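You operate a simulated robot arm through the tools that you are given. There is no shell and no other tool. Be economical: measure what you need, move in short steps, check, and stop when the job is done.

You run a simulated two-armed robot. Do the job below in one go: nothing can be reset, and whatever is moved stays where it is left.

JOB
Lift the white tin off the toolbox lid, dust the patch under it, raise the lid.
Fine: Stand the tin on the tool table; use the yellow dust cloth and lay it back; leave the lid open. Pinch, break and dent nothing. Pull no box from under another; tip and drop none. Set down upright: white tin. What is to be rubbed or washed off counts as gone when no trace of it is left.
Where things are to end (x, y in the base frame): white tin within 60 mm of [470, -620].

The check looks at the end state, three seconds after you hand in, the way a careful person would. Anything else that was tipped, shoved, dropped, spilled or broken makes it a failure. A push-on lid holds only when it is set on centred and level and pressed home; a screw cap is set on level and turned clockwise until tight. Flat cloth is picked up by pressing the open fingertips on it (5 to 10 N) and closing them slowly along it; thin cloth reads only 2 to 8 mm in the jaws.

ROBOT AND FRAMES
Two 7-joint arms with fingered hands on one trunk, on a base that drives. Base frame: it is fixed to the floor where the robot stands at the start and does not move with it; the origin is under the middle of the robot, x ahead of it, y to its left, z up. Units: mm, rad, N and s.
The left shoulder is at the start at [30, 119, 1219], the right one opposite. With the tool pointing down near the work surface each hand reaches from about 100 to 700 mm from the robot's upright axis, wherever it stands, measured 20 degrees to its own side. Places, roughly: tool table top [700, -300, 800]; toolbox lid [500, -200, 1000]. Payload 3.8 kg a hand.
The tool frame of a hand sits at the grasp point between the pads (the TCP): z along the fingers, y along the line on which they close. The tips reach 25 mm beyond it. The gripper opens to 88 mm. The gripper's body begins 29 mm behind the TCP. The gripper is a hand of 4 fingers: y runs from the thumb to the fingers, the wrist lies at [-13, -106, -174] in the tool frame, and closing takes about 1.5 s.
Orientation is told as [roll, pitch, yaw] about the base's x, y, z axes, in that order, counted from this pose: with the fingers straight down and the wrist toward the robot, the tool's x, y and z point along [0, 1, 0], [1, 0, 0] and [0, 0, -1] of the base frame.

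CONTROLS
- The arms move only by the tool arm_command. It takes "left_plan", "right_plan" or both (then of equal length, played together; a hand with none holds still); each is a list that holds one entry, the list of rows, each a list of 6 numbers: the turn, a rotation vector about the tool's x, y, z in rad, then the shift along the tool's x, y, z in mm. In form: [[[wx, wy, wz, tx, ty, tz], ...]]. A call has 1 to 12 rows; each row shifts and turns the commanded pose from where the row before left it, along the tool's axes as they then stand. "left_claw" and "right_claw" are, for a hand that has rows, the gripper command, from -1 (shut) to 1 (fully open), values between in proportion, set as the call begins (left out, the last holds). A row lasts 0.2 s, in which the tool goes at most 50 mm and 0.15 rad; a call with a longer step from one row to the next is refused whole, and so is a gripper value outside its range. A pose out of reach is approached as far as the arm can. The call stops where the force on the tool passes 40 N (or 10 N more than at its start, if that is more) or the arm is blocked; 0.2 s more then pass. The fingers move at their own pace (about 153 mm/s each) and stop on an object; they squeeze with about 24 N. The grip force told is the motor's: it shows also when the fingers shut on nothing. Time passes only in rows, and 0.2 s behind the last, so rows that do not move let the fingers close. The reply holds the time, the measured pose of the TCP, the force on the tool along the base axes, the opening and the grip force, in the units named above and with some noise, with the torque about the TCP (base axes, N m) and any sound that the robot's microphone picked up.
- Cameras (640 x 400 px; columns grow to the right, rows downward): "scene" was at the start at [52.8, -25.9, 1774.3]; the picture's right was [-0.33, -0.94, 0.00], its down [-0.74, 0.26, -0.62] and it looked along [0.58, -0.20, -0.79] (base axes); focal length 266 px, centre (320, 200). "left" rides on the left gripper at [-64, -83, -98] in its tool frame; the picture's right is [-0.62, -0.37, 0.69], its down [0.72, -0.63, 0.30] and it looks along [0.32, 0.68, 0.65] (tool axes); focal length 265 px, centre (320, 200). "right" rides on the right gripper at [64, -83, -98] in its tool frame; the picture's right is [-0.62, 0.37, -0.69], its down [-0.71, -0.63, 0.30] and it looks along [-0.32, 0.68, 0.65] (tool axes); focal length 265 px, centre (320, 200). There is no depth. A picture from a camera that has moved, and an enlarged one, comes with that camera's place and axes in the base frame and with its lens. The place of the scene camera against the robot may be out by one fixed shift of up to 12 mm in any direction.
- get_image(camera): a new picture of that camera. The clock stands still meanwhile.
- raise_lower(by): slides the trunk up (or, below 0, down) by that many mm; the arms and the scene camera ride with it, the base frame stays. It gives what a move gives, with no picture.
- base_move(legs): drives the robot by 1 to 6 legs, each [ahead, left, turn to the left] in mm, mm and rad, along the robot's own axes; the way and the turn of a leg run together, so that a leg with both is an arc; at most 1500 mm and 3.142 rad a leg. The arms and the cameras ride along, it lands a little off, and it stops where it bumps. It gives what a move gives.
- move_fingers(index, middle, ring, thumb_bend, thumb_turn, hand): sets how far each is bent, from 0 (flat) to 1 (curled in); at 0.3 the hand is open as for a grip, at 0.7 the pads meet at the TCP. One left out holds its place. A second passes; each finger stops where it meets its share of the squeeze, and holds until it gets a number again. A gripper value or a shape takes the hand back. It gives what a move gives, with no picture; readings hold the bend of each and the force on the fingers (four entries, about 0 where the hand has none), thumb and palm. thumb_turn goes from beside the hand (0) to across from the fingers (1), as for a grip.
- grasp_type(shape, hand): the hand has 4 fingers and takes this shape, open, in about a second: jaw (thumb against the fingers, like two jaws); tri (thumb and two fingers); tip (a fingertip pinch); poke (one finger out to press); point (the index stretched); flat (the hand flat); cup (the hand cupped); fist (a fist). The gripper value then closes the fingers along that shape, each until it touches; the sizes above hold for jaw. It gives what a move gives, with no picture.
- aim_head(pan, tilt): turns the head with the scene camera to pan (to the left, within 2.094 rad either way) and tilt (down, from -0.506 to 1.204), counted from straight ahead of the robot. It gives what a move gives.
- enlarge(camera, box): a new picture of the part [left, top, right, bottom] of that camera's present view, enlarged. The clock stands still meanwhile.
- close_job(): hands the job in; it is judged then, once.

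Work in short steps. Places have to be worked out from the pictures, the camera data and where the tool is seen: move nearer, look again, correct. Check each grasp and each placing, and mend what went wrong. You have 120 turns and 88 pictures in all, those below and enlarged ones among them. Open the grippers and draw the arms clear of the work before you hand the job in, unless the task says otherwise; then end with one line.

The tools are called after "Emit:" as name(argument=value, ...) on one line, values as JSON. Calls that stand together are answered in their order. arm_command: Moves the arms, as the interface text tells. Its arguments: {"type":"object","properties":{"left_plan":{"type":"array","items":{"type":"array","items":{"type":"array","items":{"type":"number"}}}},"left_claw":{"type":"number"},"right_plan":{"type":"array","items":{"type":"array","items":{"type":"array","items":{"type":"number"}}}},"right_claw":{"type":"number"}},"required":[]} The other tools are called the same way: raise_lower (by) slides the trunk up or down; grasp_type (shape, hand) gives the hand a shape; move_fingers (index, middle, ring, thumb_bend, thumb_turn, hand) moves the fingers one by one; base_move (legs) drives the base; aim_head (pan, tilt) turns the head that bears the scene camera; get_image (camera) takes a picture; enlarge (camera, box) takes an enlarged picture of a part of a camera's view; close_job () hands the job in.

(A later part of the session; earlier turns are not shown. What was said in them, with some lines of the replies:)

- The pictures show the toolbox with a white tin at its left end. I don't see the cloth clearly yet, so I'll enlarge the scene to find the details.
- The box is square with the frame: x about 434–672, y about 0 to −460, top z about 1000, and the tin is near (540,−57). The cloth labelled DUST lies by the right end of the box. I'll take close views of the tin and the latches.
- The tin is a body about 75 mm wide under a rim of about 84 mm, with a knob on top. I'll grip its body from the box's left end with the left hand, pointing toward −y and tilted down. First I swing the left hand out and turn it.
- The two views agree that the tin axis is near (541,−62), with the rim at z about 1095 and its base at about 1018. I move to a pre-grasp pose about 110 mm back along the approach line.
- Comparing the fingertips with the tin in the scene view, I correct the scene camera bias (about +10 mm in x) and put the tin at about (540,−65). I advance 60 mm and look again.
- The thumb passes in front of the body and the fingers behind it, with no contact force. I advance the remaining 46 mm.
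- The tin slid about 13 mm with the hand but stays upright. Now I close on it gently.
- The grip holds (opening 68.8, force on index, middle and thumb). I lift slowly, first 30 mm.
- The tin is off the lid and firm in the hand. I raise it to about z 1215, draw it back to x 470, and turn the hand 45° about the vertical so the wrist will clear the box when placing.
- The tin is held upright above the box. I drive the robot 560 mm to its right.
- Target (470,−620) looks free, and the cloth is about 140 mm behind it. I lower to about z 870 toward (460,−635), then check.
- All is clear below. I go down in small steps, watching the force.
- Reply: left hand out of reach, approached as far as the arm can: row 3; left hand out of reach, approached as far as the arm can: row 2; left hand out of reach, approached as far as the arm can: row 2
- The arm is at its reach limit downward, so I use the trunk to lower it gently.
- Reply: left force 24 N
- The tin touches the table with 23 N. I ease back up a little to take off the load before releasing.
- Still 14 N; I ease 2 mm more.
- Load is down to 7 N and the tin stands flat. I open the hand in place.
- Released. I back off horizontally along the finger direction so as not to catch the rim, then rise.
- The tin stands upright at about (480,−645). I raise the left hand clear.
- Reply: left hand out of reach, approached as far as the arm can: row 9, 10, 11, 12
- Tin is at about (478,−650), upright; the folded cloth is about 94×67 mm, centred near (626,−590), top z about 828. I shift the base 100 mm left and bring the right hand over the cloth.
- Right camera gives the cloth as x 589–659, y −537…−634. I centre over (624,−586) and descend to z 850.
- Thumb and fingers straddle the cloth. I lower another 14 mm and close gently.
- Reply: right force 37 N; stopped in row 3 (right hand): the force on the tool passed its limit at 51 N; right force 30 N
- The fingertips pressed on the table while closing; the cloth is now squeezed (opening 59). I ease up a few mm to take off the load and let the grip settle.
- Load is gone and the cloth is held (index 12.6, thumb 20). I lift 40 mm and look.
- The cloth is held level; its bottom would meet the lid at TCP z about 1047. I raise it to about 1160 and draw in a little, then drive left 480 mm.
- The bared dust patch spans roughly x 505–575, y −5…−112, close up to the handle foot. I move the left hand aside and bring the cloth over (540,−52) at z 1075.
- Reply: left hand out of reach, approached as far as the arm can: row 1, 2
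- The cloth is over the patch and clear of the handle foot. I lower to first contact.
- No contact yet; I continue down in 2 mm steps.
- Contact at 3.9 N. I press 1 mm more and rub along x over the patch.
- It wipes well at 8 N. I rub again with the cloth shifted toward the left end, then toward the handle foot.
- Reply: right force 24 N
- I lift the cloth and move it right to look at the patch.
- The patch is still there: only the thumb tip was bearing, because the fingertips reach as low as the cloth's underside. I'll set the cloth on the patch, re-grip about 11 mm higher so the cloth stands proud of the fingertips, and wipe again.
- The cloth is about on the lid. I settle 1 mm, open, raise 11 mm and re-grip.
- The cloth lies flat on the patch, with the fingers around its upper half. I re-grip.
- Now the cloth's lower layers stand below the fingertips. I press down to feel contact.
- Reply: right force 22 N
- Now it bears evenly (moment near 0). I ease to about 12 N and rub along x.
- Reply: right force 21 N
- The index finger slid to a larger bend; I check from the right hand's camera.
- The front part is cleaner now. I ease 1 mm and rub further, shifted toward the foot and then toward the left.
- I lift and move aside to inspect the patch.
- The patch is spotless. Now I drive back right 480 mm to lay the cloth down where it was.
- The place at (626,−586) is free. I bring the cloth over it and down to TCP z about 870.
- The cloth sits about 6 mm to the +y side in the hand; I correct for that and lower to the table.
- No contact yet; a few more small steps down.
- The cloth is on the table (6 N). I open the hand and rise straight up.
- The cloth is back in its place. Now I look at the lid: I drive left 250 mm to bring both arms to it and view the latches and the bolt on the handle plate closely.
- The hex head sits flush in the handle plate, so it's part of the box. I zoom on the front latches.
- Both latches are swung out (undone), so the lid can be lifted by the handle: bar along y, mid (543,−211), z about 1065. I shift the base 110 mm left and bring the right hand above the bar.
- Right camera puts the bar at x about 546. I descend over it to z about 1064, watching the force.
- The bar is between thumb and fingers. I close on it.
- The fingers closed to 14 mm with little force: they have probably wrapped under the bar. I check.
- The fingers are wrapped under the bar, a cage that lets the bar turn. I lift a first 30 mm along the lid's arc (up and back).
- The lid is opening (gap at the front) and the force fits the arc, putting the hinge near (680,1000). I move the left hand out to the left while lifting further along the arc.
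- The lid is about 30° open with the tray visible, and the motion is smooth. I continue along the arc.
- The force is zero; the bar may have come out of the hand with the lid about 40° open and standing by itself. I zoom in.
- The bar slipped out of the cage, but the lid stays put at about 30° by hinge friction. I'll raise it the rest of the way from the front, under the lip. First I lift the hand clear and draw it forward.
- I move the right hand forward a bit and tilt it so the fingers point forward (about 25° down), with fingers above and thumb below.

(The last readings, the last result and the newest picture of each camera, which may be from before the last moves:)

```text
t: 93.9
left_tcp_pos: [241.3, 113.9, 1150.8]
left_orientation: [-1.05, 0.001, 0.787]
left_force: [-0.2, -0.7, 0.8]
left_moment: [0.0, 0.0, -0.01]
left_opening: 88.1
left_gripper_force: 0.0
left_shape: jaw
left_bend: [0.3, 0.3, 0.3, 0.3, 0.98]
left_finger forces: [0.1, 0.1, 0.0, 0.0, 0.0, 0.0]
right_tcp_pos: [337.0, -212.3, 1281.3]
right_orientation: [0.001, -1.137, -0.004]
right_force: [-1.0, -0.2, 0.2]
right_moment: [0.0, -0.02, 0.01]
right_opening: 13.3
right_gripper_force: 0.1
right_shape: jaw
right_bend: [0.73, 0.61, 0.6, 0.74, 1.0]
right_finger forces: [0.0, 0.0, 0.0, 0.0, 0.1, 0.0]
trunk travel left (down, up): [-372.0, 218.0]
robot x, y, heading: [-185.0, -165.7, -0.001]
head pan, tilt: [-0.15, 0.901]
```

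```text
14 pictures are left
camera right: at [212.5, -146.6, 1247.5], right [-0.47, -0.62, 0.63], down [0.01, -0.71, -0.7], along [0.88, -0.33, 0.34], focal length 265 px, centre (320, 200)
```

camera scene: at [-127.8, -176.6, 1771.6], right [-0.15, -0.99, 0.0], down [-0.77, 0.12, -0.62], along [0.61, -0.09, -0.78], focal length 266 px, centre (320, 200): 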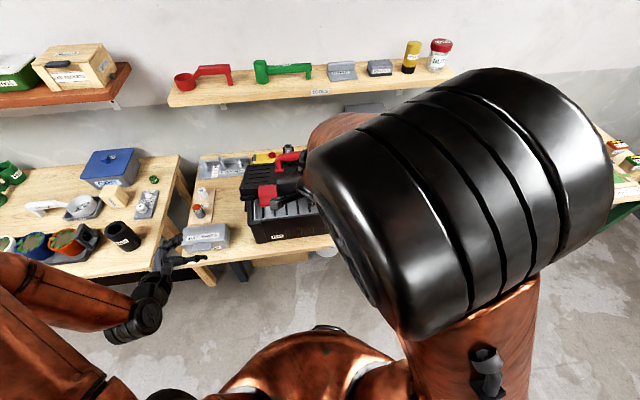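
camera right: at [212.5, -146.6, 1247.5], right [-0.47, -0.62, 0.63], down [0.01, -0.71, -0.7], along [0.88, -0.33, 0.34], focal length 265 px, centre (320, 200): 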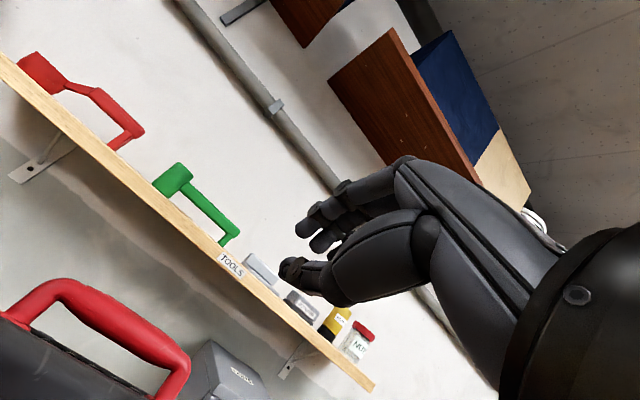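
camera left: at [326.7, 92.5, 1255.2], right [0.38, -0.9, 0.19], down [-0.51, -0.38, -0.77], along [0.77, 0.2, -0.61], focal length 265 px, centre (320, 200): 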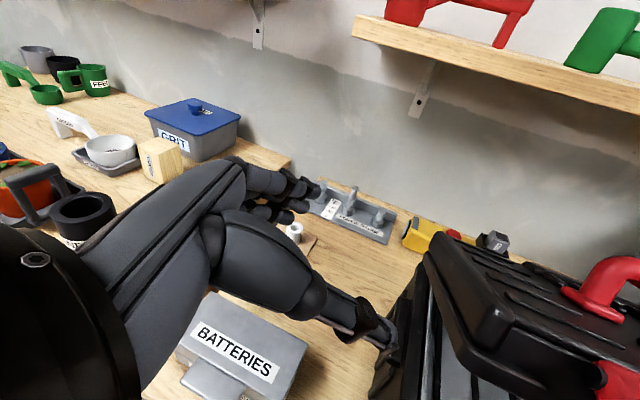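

I lower to about z 1060 in front of the gap and look.

Emit:
arm_command(right_plan=[[[0, 0, 0, 0, -33.3, 15.5], [0, 0, 0, 0, -33.3, 15.5], [0, 0, 0, 0, -33.3, 15.5], [0, 0, 0, 0, -33.3, 15.5], [0, 0, 0, 0, -33.3, 15.5], [0, 0, 0, 0, -33.3, 15.5]]])

Emit:
get_image(camera="right")

Emit:
enlarge(camera="scene", box=[220, 120, 400, 270])

```text
t: 95.3
left_tcp_pos: [240.9, 113.9, 1150.1]
left_orientation: [-1.049, 0.002, 0.785]
left_force: [0.2, 0.6, -0.4]
left_moment: [-0.02, -0.02, -0.02]
left_opening: 88.0
left_gripper_force: 0.1
left_shape: jaw
left_bend: [0.3, 0.3, 0.3, 0.3, 0.98]
left_finger forces: [0.0, 0.1, 0.0, 0.1, 0.1, 0.1]
right_tcp_pos: [336.0, -213.6, 1060.1]
right_orientation: [0.003, -1.135, -0.006]
right_force: [0.5, -0.4, 1.1]
right_moment: [0.0, 0.03, -0.01]
right_opening: 13.5
right_gripper_force: 0.1
right_shape: jaw
right_bend: [0.73, 0.61, 0.6, 0.74, 1.0]
right_finger forces: [0.1, 0.1, 0.0, 0.0, 0.0, 0.0]
trunk travel left (down, up): [-372.0, 218.0]
robot x, y, heading: [-179.5, -162.5, 0.003]
head pan, tilt: [-0.15, 0.901]
```

```text
13 pictures are left
camera right: at [211.4, -147.4, 1027.0], right [-0.47, -0.62, 0.63], down [0.01, -0.71, -0.7], along [0.88, -0.33, 0.34], focal length 265 px, centre (320, 200)
```

right: 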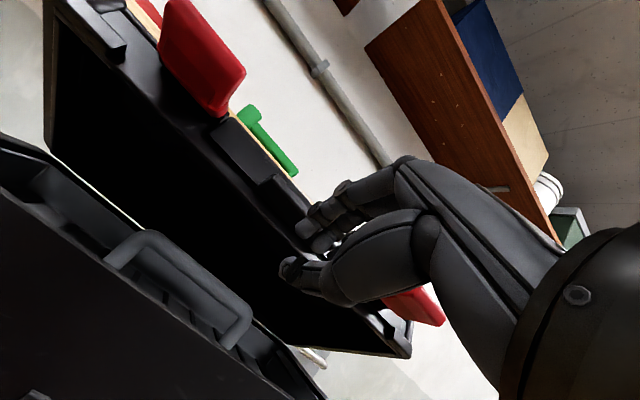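

```text
2.67 times, centred on (310, 195) of scene
camera zoom: at [-126.5, -176.9, 1771.5], right [-0.15, -0.99, 0.0], down [-0.78, 0.12, -0.62], along [0.61, -0.09, -0.78], focal length 710 px, centre (347, 213)
```

zoom: 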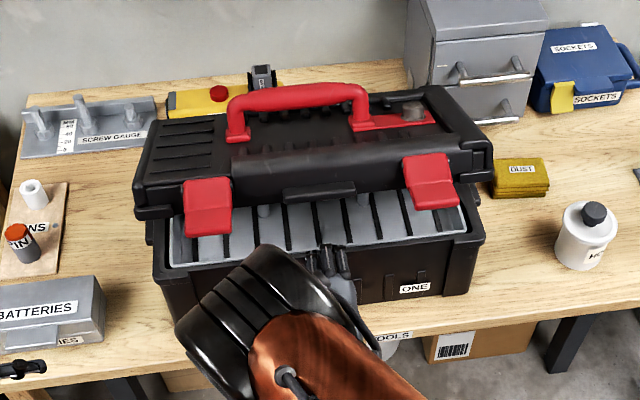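

A wide gap shows under the lip; the lip's tab is near (435, 1090). I advance with the fingertips under the tab.

Emit:
arm_command(right_plan=[[[0, 0, 0, 0, -4.1, 20.2], [0, 0, 0, 0, 8.4, 18.1], [0, 0, 0, 0, 8.4, 18.1], [0, 0, 0, 0, 8.4, 18.1], [0, 0, 0, 0, 0, 0]]])

Emit:
get_image(camera="right")

```text
t: 96.5
left_tcp_pos: [241.6, 114.3, 1150.1]
left_orientation: [-1.05, -0.003, 0.785]
left_force: [-0.4, 0.1, -0.1]
left_moment: [0.02, -0.01, 0.0]
left_opening: 87.7
left_gripper_force: 0.1
left_shape: jaw
left_bend: [0.3, 0.3, 0.3, 0.3, 0.98]
left_finger forces: [0.0, 0.0, 0.0, 0.0, 0.0, 0.1]
right_tcp_pos: [414.7, -213.0, 1047.2]
right_orientation: [0.0, -1.134, -0.003]
right_force: [-4.0, -0.7, -3.7]
right_moment: [0.05, -0.1, -0.03]
right_opening: 12.6
right_gripper_force: 0.0
right_shape: jaw
right_bend: [0.73, 0.64, 0.6, 0.74, 1.0]
right_finger forces: [0.1, 4.7, 0.0, 0.0, 0.1, 0.0]
trunk travel left (down, up): [-372.0, 218.0]
robot x, y, heading: [-179.4, -164.9, 0.001]
head pan, tilt: [-0.15, 0.901]
```

```text
11 pictures are left
camera right: at [289.0, -148.4, 1014.2], right [-0.47, -0.62, 0.63], down [0.01, -0.71, -0.7], along [0.88, -0.33, 0.34], focal length 265 px, centre (320, 200)
```

right: 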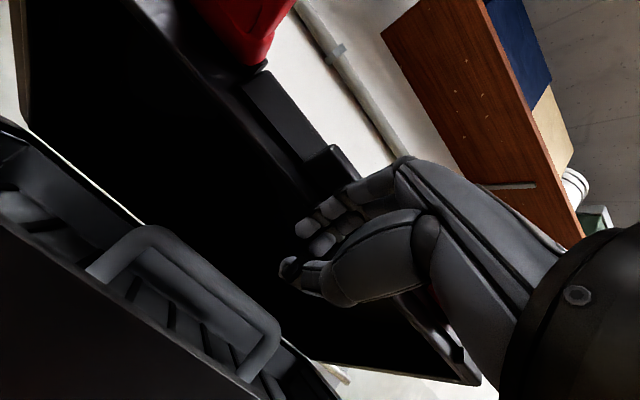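

The fingers are under the tab and just touching. I lift along the lip's arc.

Emit:
arm_command(right_plan=[[[0, 0, 0, 0, 14.1, -0.5], [0, 0, 0, 0, 14.1, -0.4], [0, 0, 0, 0, 12.7, 0.8], [0, 0, 0, 0, 12.7, 0.9], [0, 0, 0, 0, 12.6, 2.1], [0, 0, 0, 0, 12.5, 2.1], [0, 0, 0, 0, 12.3, 3.3], [0, 0, 0, 0, 12.3, 3.4], [0, 0, 0, 0, 11.9, 4.5], [0, 0, 0, 0, 11.9, 4.6], [0, 0, 0, 0, 0, 0]]])

Emit:
enlarge(camera="scene", box=[220, 120, 400, 270])

```text
t: 98.9
left_tcp_pos: [242.8, 114.3, 1150.2]
left_orientation: [-1.049, 0.0, 0.786]
left_force: [-0.2, 0.5, -0.9]
left_moment: [0.0, -0.03, -0.01]
left_opening: 87.7
left_gripper_force: 0.1
left_shape: jaw
left_bend: [0.3, 0.3, 0.3, 0.3, 0.98]
left_finger forces: [0.1, 0.1, 0.0, 0.0, 0.1, 0.1]
right_tcp_pos: [486.0, -213.6, 1154.4]
right_orientation: [0.001, -1.133, -0.004]
right_force: [-2.5, 0.8, -1.8]
right_moment: [0.0, 0.0, 0.03]
right_opening: 13.0
right_gripper_force: 0.1
right_shape: jaw
right_bend: [0.73, 0.63, 0.6, 0.74, 1.0]
right_finger forces: [1.7, 1.5, 0.0, 0.1, 0.1, 0.0]
trunk travel left (down, up): [-372.0, 218.0]
robot x, y, heading: [-182.0, -165.6, -0.005]
head pan, tilt: [-0.15, 0.901]
```

```text
2.67 times, centred on (310, 195) of scene
camera zoom: at [-127.3, -176.4, 1771.6], right [-0.15, -0.99, 0.0], down [-0.78, 0.12, -0.62], along [0.61, -0.09, -0.78], focal length 710 px, centre (347, 213)
```

zoom: 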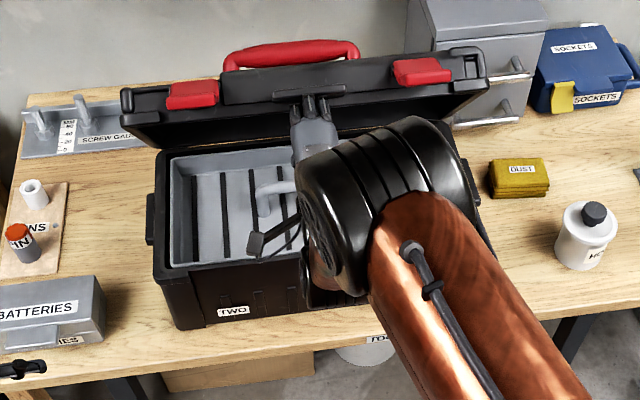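

The lid is past about 50° and resting on the fingers. I continue along the arc toward upright.

Emit:
arm_command(right_plan=[[[0, 0, 0, 0, 11.4, 5.8], [0, 0, 0, 0, 11.3, 5.7], [0, 0, 0, 0, 10.8, 6.8], [0, 0, 0, 0, 10.7, 6.8], [0, 0, 0, 0, 10, 7.8], [0, 0, 0, 0, 10.1, 7.9], [0, 0, 0, 0, 9.2, 8.8], [0, 0, 0, 0, 9.1, 8.9], [0, 0, 0, 0, 8.3, 9.7], [0, 0, 0, 0, 8.2, 9.8], [0, 0, 0, 0, 0, 0]]])

Emit:
enlarge(camera="scene", box=[220, 90, 400, 270])

```text
t: 101.3
left_tcp_pos: [240.9, 113.1, 1150.4]
left_orientation: [-1.05, -0.002, 0.785]
left_force: [-0.4, 0.0, 0.5]
left_moment: [0.02, 0.02, -0.01]
left_opening: 87.9
left_gripper_force: 0.1
left_shape: jaw
left_bend: [0.3, 0.3, 0.3, 0.3, 0.98]
left_finger forces: [0.1, 0.0, 0.0, 0.0, 0.1, 0.1]
right_tcp_pos: [597.5, -213.0, 1211.5]
right_orientation: [0.002, -1.134, -0.004]
right_force: [-0.1, -0.3, -1.1]
right_moment: [-0.01, -0.03, 0.01]
right_opening: 12.9
right_gripper_force: 0.1
right_shape: jaw
right_bend: [0.73, 0.62, 0.6, 0.74, 1.0]
right_finger forces: [0.1, 0.9, 0.0, 0.0, 0.0, 0.0]
trunk travel left (down, up): [-372.0, 218.0]
robot x, y, heading: [-183.4, -166.3, 0.002]
head pan, tilt: [-0.15, 0.901]
```

```text
2.22 times, centred on (310, 180) of scene
camera zoom: at [-127.2, -176.6, 1771.6], right [-0.15, -0.99, 0.0], down [-0.78, 0.12, -0.62], along [0.61, -0.09, -0.78], focal length 592 px, centre (342, 244)
```

zoom: 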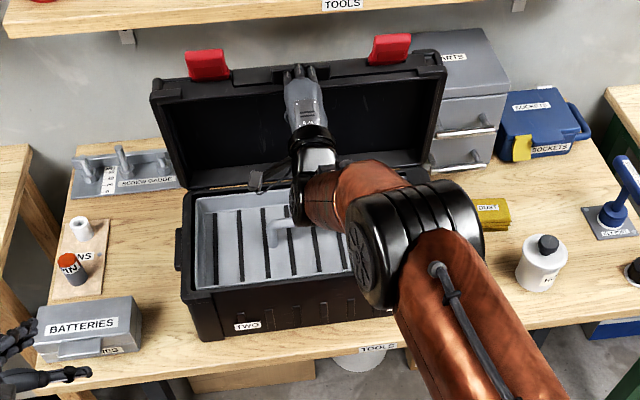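

The lid is at about 80°. I push on gently another 48 mm backward, watching force for the hinge stop.

Emit:
arm_command(right_plan=[[[0, 0, 0, 0, 5.5, 10.9], [0, 0, 0, 0, 5, 10.9], [0, 0, 0, 0, 4.5, 10.9], [0, 0, 0, 0, 4, 10.9], [0, 0, 0, 0, 0, 0]]])

Emit:
enlarge(camera="scene", box=[220, 90, 400, 270])

```text
t: 102.5
left_tcp_pos: [240.5, 113.4, 1150.8]
left_orientation: [-1.051, -0.002, 0.784]
left_force: [0.0, -0.5, 0.8]
left_moment: [0.01, -0.02, -0.03]
left_opening: 87.7
left_gripper_force: 0.0
left_shape: jaw
left_bend: [0.3, 0.3, 0.3, 0.3, 0.98]
left_finger forces: [0.0, 0.0, 0.1, 0.0, 0.1, 0.0]
right_tcp_pos: [632.7, -213.1, 1211.0]
right_orientation: [0.001, -1.134, -0.004]
right_force: [-0.7, -0.2, -1.2]
right_moment: [0.03, 0.05, 0.02]
right_opening: 13.0
right_gripper_force: 0.1
right_shape: jaw
right_bend: [0.73, 0.61, 0.6, 0.74, 1.0]
right_finger forces: [0.5, 0.0, 0.0, 0.0, 0.1, 0.0]
right hand out of reach, approached as far as the arm can: row 4
trunk travel left (down, up): [-372.0, 218.0]
robot x, y, heading: [-183.0, -165.7, 0.002]
head pan, tilt: [-0.15, 0.901]
```

```text
2.22 times, centred on (310, 180) of scene
camera zoom: at [-127.0, -176.7, 1771.5], right [-0.15, -0.99, 0.0], down [-0.78, 0.12, -0.62], along [0.61, -0.09, -0.78], focal length 592 px, centre (342, 244)
```

zoom: 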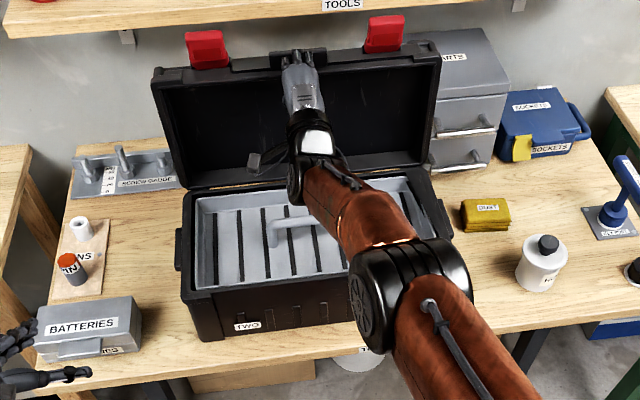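

At the arm's limit; the lid is near 90°. I roll the base ahead 45 mm to push it slightly past upright.

Emit:
base_move(legs=[[45, 0, 0]])

Emit:
enlarge(camera="scene", box=[220, 90, 400, 270])

```text
t: 103.4
left_tcp_pos: [285.6, 112.6, 1149.9]
left_orientation: [-1.049, 0.0, 0.787]
left_force: [0.5, -0.5, 0.2]
left_moment: [0.0, -0.02, 0.0]
left_opening: 87.9
left_gripper_force: 0.1
left_shape: jaw
left_bend: [0.3, 0.3, 0.3, 0.3, 0.98]
left_finger forces: [0.0, 0.0, 0.0, 0.0, 0.1, 0.1]
right_tcp_pos: [678.5, -214.0, 1211.2]
right_orientation: [0.002, -1.137, -0.006]
right_force: [-3.1, -0.7, 2.5]
right_moment: [-0.05, 0.03, 0.01]
right_opening: 13.4
right_gripper_force: 0.1
right_shape: jaw
right_bend: [0.73, 0.61, 0.6, 0.75, 1.0]
right_finger forces: [0.0, 0.1, 0.1, 0.0, 4.0, 0.0]
trunk travel left (down, up): [-372.0, 218.0]
robot x, y, heading: [-142.1, -164.6, -0.002]
head pan, tilt: [-0.15, 0.901]
```

```text
2.22 times, centred on (310, 180) of scene
camera zoom: at [-82.1, -176.6, 1771.6], right [-0.15, -0.99, 0.0], down [-0.78, 0.12, -0.62], along [0.61, -0.09, -0.78], focal length 592 px, centre (342, 244)
```

zoom: 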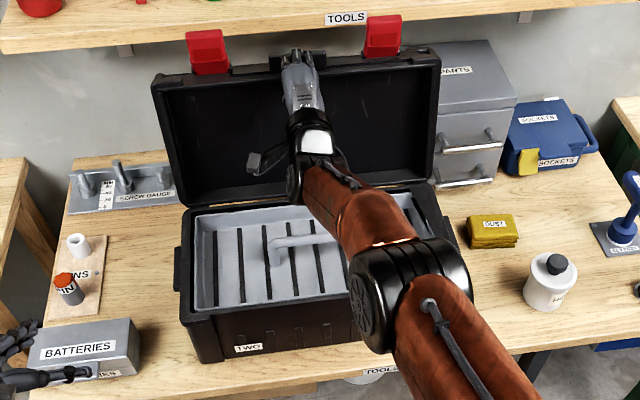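

The lid stands slightly past upright. I back away 60 mm slowly and check whether it stays and whether anything hooks.

Emit:
base_move(legs=[[-60, 0, 0]])

Emit:
arm_command(right_plan=[[[0, 0, 0, 0, -9, -19], [0, 0, 0, 0, -12, -26], [0, 0, 0, 0, -15, -32], [0, 0, 0, 0, -15, -32], [0, 0, 0, 0, -15, -32], [0, 0, 0, 0, -15, -32], [0, 0, 0, 0, 0, 0]]])

Emit:
get_image(camera="scene")

```text
t: 104.4
left_tcp_pos: [223.4, 113.6, 1150.9]
left_orientation: [-1.051, -0.002, 0.786]
left_force: [0.4, 1.0, 0.1]
left_moment: [0.0, 0.01, -0.01]
left_opening: 88.0
left_gripper_force: 0.1
left_shape: jaw
left_bend: [0.3, 0.3, 0.3, 0.3, 0.98]
left_finger forces: [0.0, 0.1, 0.1, 0.0, 0.1, 0.1]
right_tcp_pos: [616.4, -212.9, 1212.3]
right_orientation: [0.004, -1.137, -0.005]
right_force: [-0.5, -0.1, 0.0]
right_moment: [0.0, -0.02, 0.03]
right_opening: 13.3
right_gripper_force: 0.1
right_shape: jaw
right_bend: [0.73, 0.61, 0.6, 0.74, 1.0]
right_finger forces: [0.0, 0.0, 0.0, 0.0, 0.0, 0.1]
trunk travel left (down, up): [-372.0, 218.0]
robot x, y, heading: [-199.8, -165.3, 0.003]
head pan, tilt: [-0.15, 0.901]
```

```text
t: 106.0
left_tcp_pos: [225.0, 113.6, 1151.4]
left_orientation: [-1.05, -0.001, 0.787]
left_force: [0.3, -0.6, 0.0]
left_moment: [-0.03, -0.01, 0.01]
left_opening: 87.6
left_gripper_force: 0.1
left_shape: jaw
left_bend: [0.3, 0.3, 0.3, 0.3, 0.98]
left_finger forces: [0.0, 0.0, 0.0, 0.0, 0.1, 0.1]
right_tcp_pos: [428.0, -212.5, 1209.5]
right_orientation: [0.004, -1.136, -0.005]
right_force: [-0.4, -0.2, -0.5]
right_moment: [0.07, -0.01, 0.0]
right_opening: 13.1
right_gripper_force: 0.1
right_shape: jaw
right_bend: [0.73, 0.61, 0.6, 0.74, 1.0]
right_finger forces: [0.1, 0.0, 0.0, 0.0, 0.0, 0.0]
trunk travel left (down, up): [-372.0, 218.0]
robot x, y, heading: [-201.8, -165.7, 0.002]
head pan, tilt: [-0.15, 0.901]
```

```text
6 pictures are left
camera scene: at [-142.7, -176.8, 1771.5], right [-0.15, -0.99, 0.0], down [-0.78, 0.12, -0.62], along [0.61, -0.09, -0.78], focal length 266 px, centre (320, 200)
```

scene: 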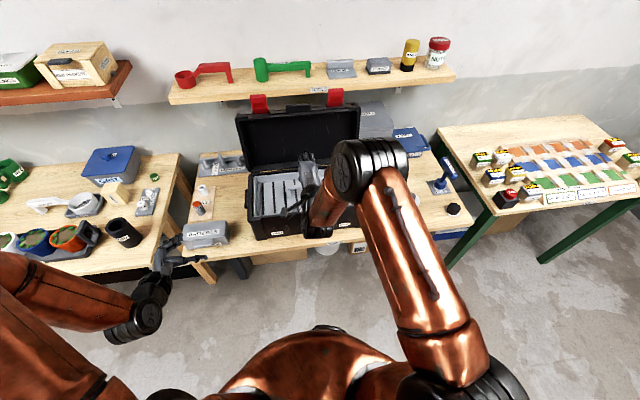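

The lid stands open by itself. I open the right hand and back the robot away, then make a final check.

Emit:
base_move(legs=[[-200, 0, 0]])

Emit:
arm_command(right_plan=[[[0, 0, 0, 0, 0, 0], [0, 0, 0, 0, 0, 0], [0, 0, 0, 0, 0, 0], [0, 0, 0, 0, 0, 0], [0, 0, 0, 0, 0, 0], [0, 0, 0, 0, 0, 0]]], right_claw=1)

Emit:
enlarge(camera="scene", box=[180, 60, 480, 240])

```text
t: 107.6
left_tcp_pos: [24.5, 112.9, 1150.5]
left_orientation: [-1.051, -0.002, 0.785]
left_force: [-0.1, -0.3, -1.2]
left_moment: [0.0, -0.01, -0.02]
left_opening: 87.9
left_gripper_force: 0.1
left_shape: jaw
left_bend: [0.3, 0.3, 0.3, 0.3, 0.98]
left_finger forces: [0.1, 0.1, 0.0, 0.0, 0.0, 0.0]
right_tcp_pos: [224.6, -212.4, 1208.9]
right_orientation: [0.003, -1.137, -0.006]
right_force: [-0.1, 0.5, -0.1]
right_moment: [0.02, -0.01, -0.01]
right_opening: 13.2
right_gripper_force: 0.1
right_shape: jaw
right_bend: [0.73, 0.61, 0.6, 0.74, 1.0]
right_finger forces: [0.1, 0.0, 0.0, 0.0, 0.0, 0.1]
trunk travel left (down, up): [-372.0, 218.0]
robot x, y, heading: [-402.0, -162.8, -0.003]
head pan, tilt: [-0.15, 0.901]
```

```text
t: 109.0
left_tcp_pos: [25.5, 112.4, 1151.0]
left_orientation: [-1.052, -0.002, 0.783]
left_force: [-0.9, 0.4, -0.1]
left_moment: [0.0, 0.03, 0.0]
left_opening: 87.9
left_gripper_force: 0.0
left_shape: jaw
left_bend: [0.3, 0.3, 0.3, 0.3, 0.98]
left_finger forces: [0.0, 0.1, 0.0, 0.0, 0.1, 0.0]
right_tcp_pos: [225.8, -212.5, 1208.7]
right_orientation: [0.003, -1.135, -0.007]
right_force: [-0.2, -0.2, 0.9]
right_moment: [0.01, -0.02, 0.0]
right_opening: 87.9
right_gripper_force: 0.0
right_shape: jaw
right_bend: [0.3, 0.3, 0.3, 0.3, 0.98]
right_finger forces: [0.0, 0.0, 0.0, 0.0, 0.0, 0.0]
trunk travel left (down, up): [-372.0, 218.0]
robot x, y, heading: [-397.2, -163.2, 0.001]
head pan, tilt: [-0.15, 0.901]
```

```text
2.13 times, centred on (330, 150) of scene
camera zoom: at [-343.6, -176.8, 1771.5], right [-0.15, -0.99, 0.0], down [-0.78, 0.12, -0.62], along [0.61, -0.09, -0.78], focal length 568 px, centre (299, 307)
```

zoom: 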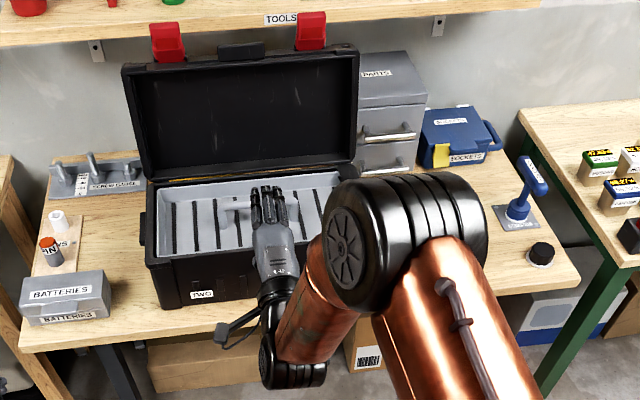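

The lid stays open and the patch is clean. The cloth is back, the tin stands upright at about (478,−650), and both hands are empty and clear, so I hand in.

Emit:
close_job()

```text
The job is handed in.
```

The white tin stands upright on the tool table at about (478, −650), roughly 31 mm from the target. The dust patch is wiped clean, the yellow cloth is back in its place, and the lid stands open on its own.
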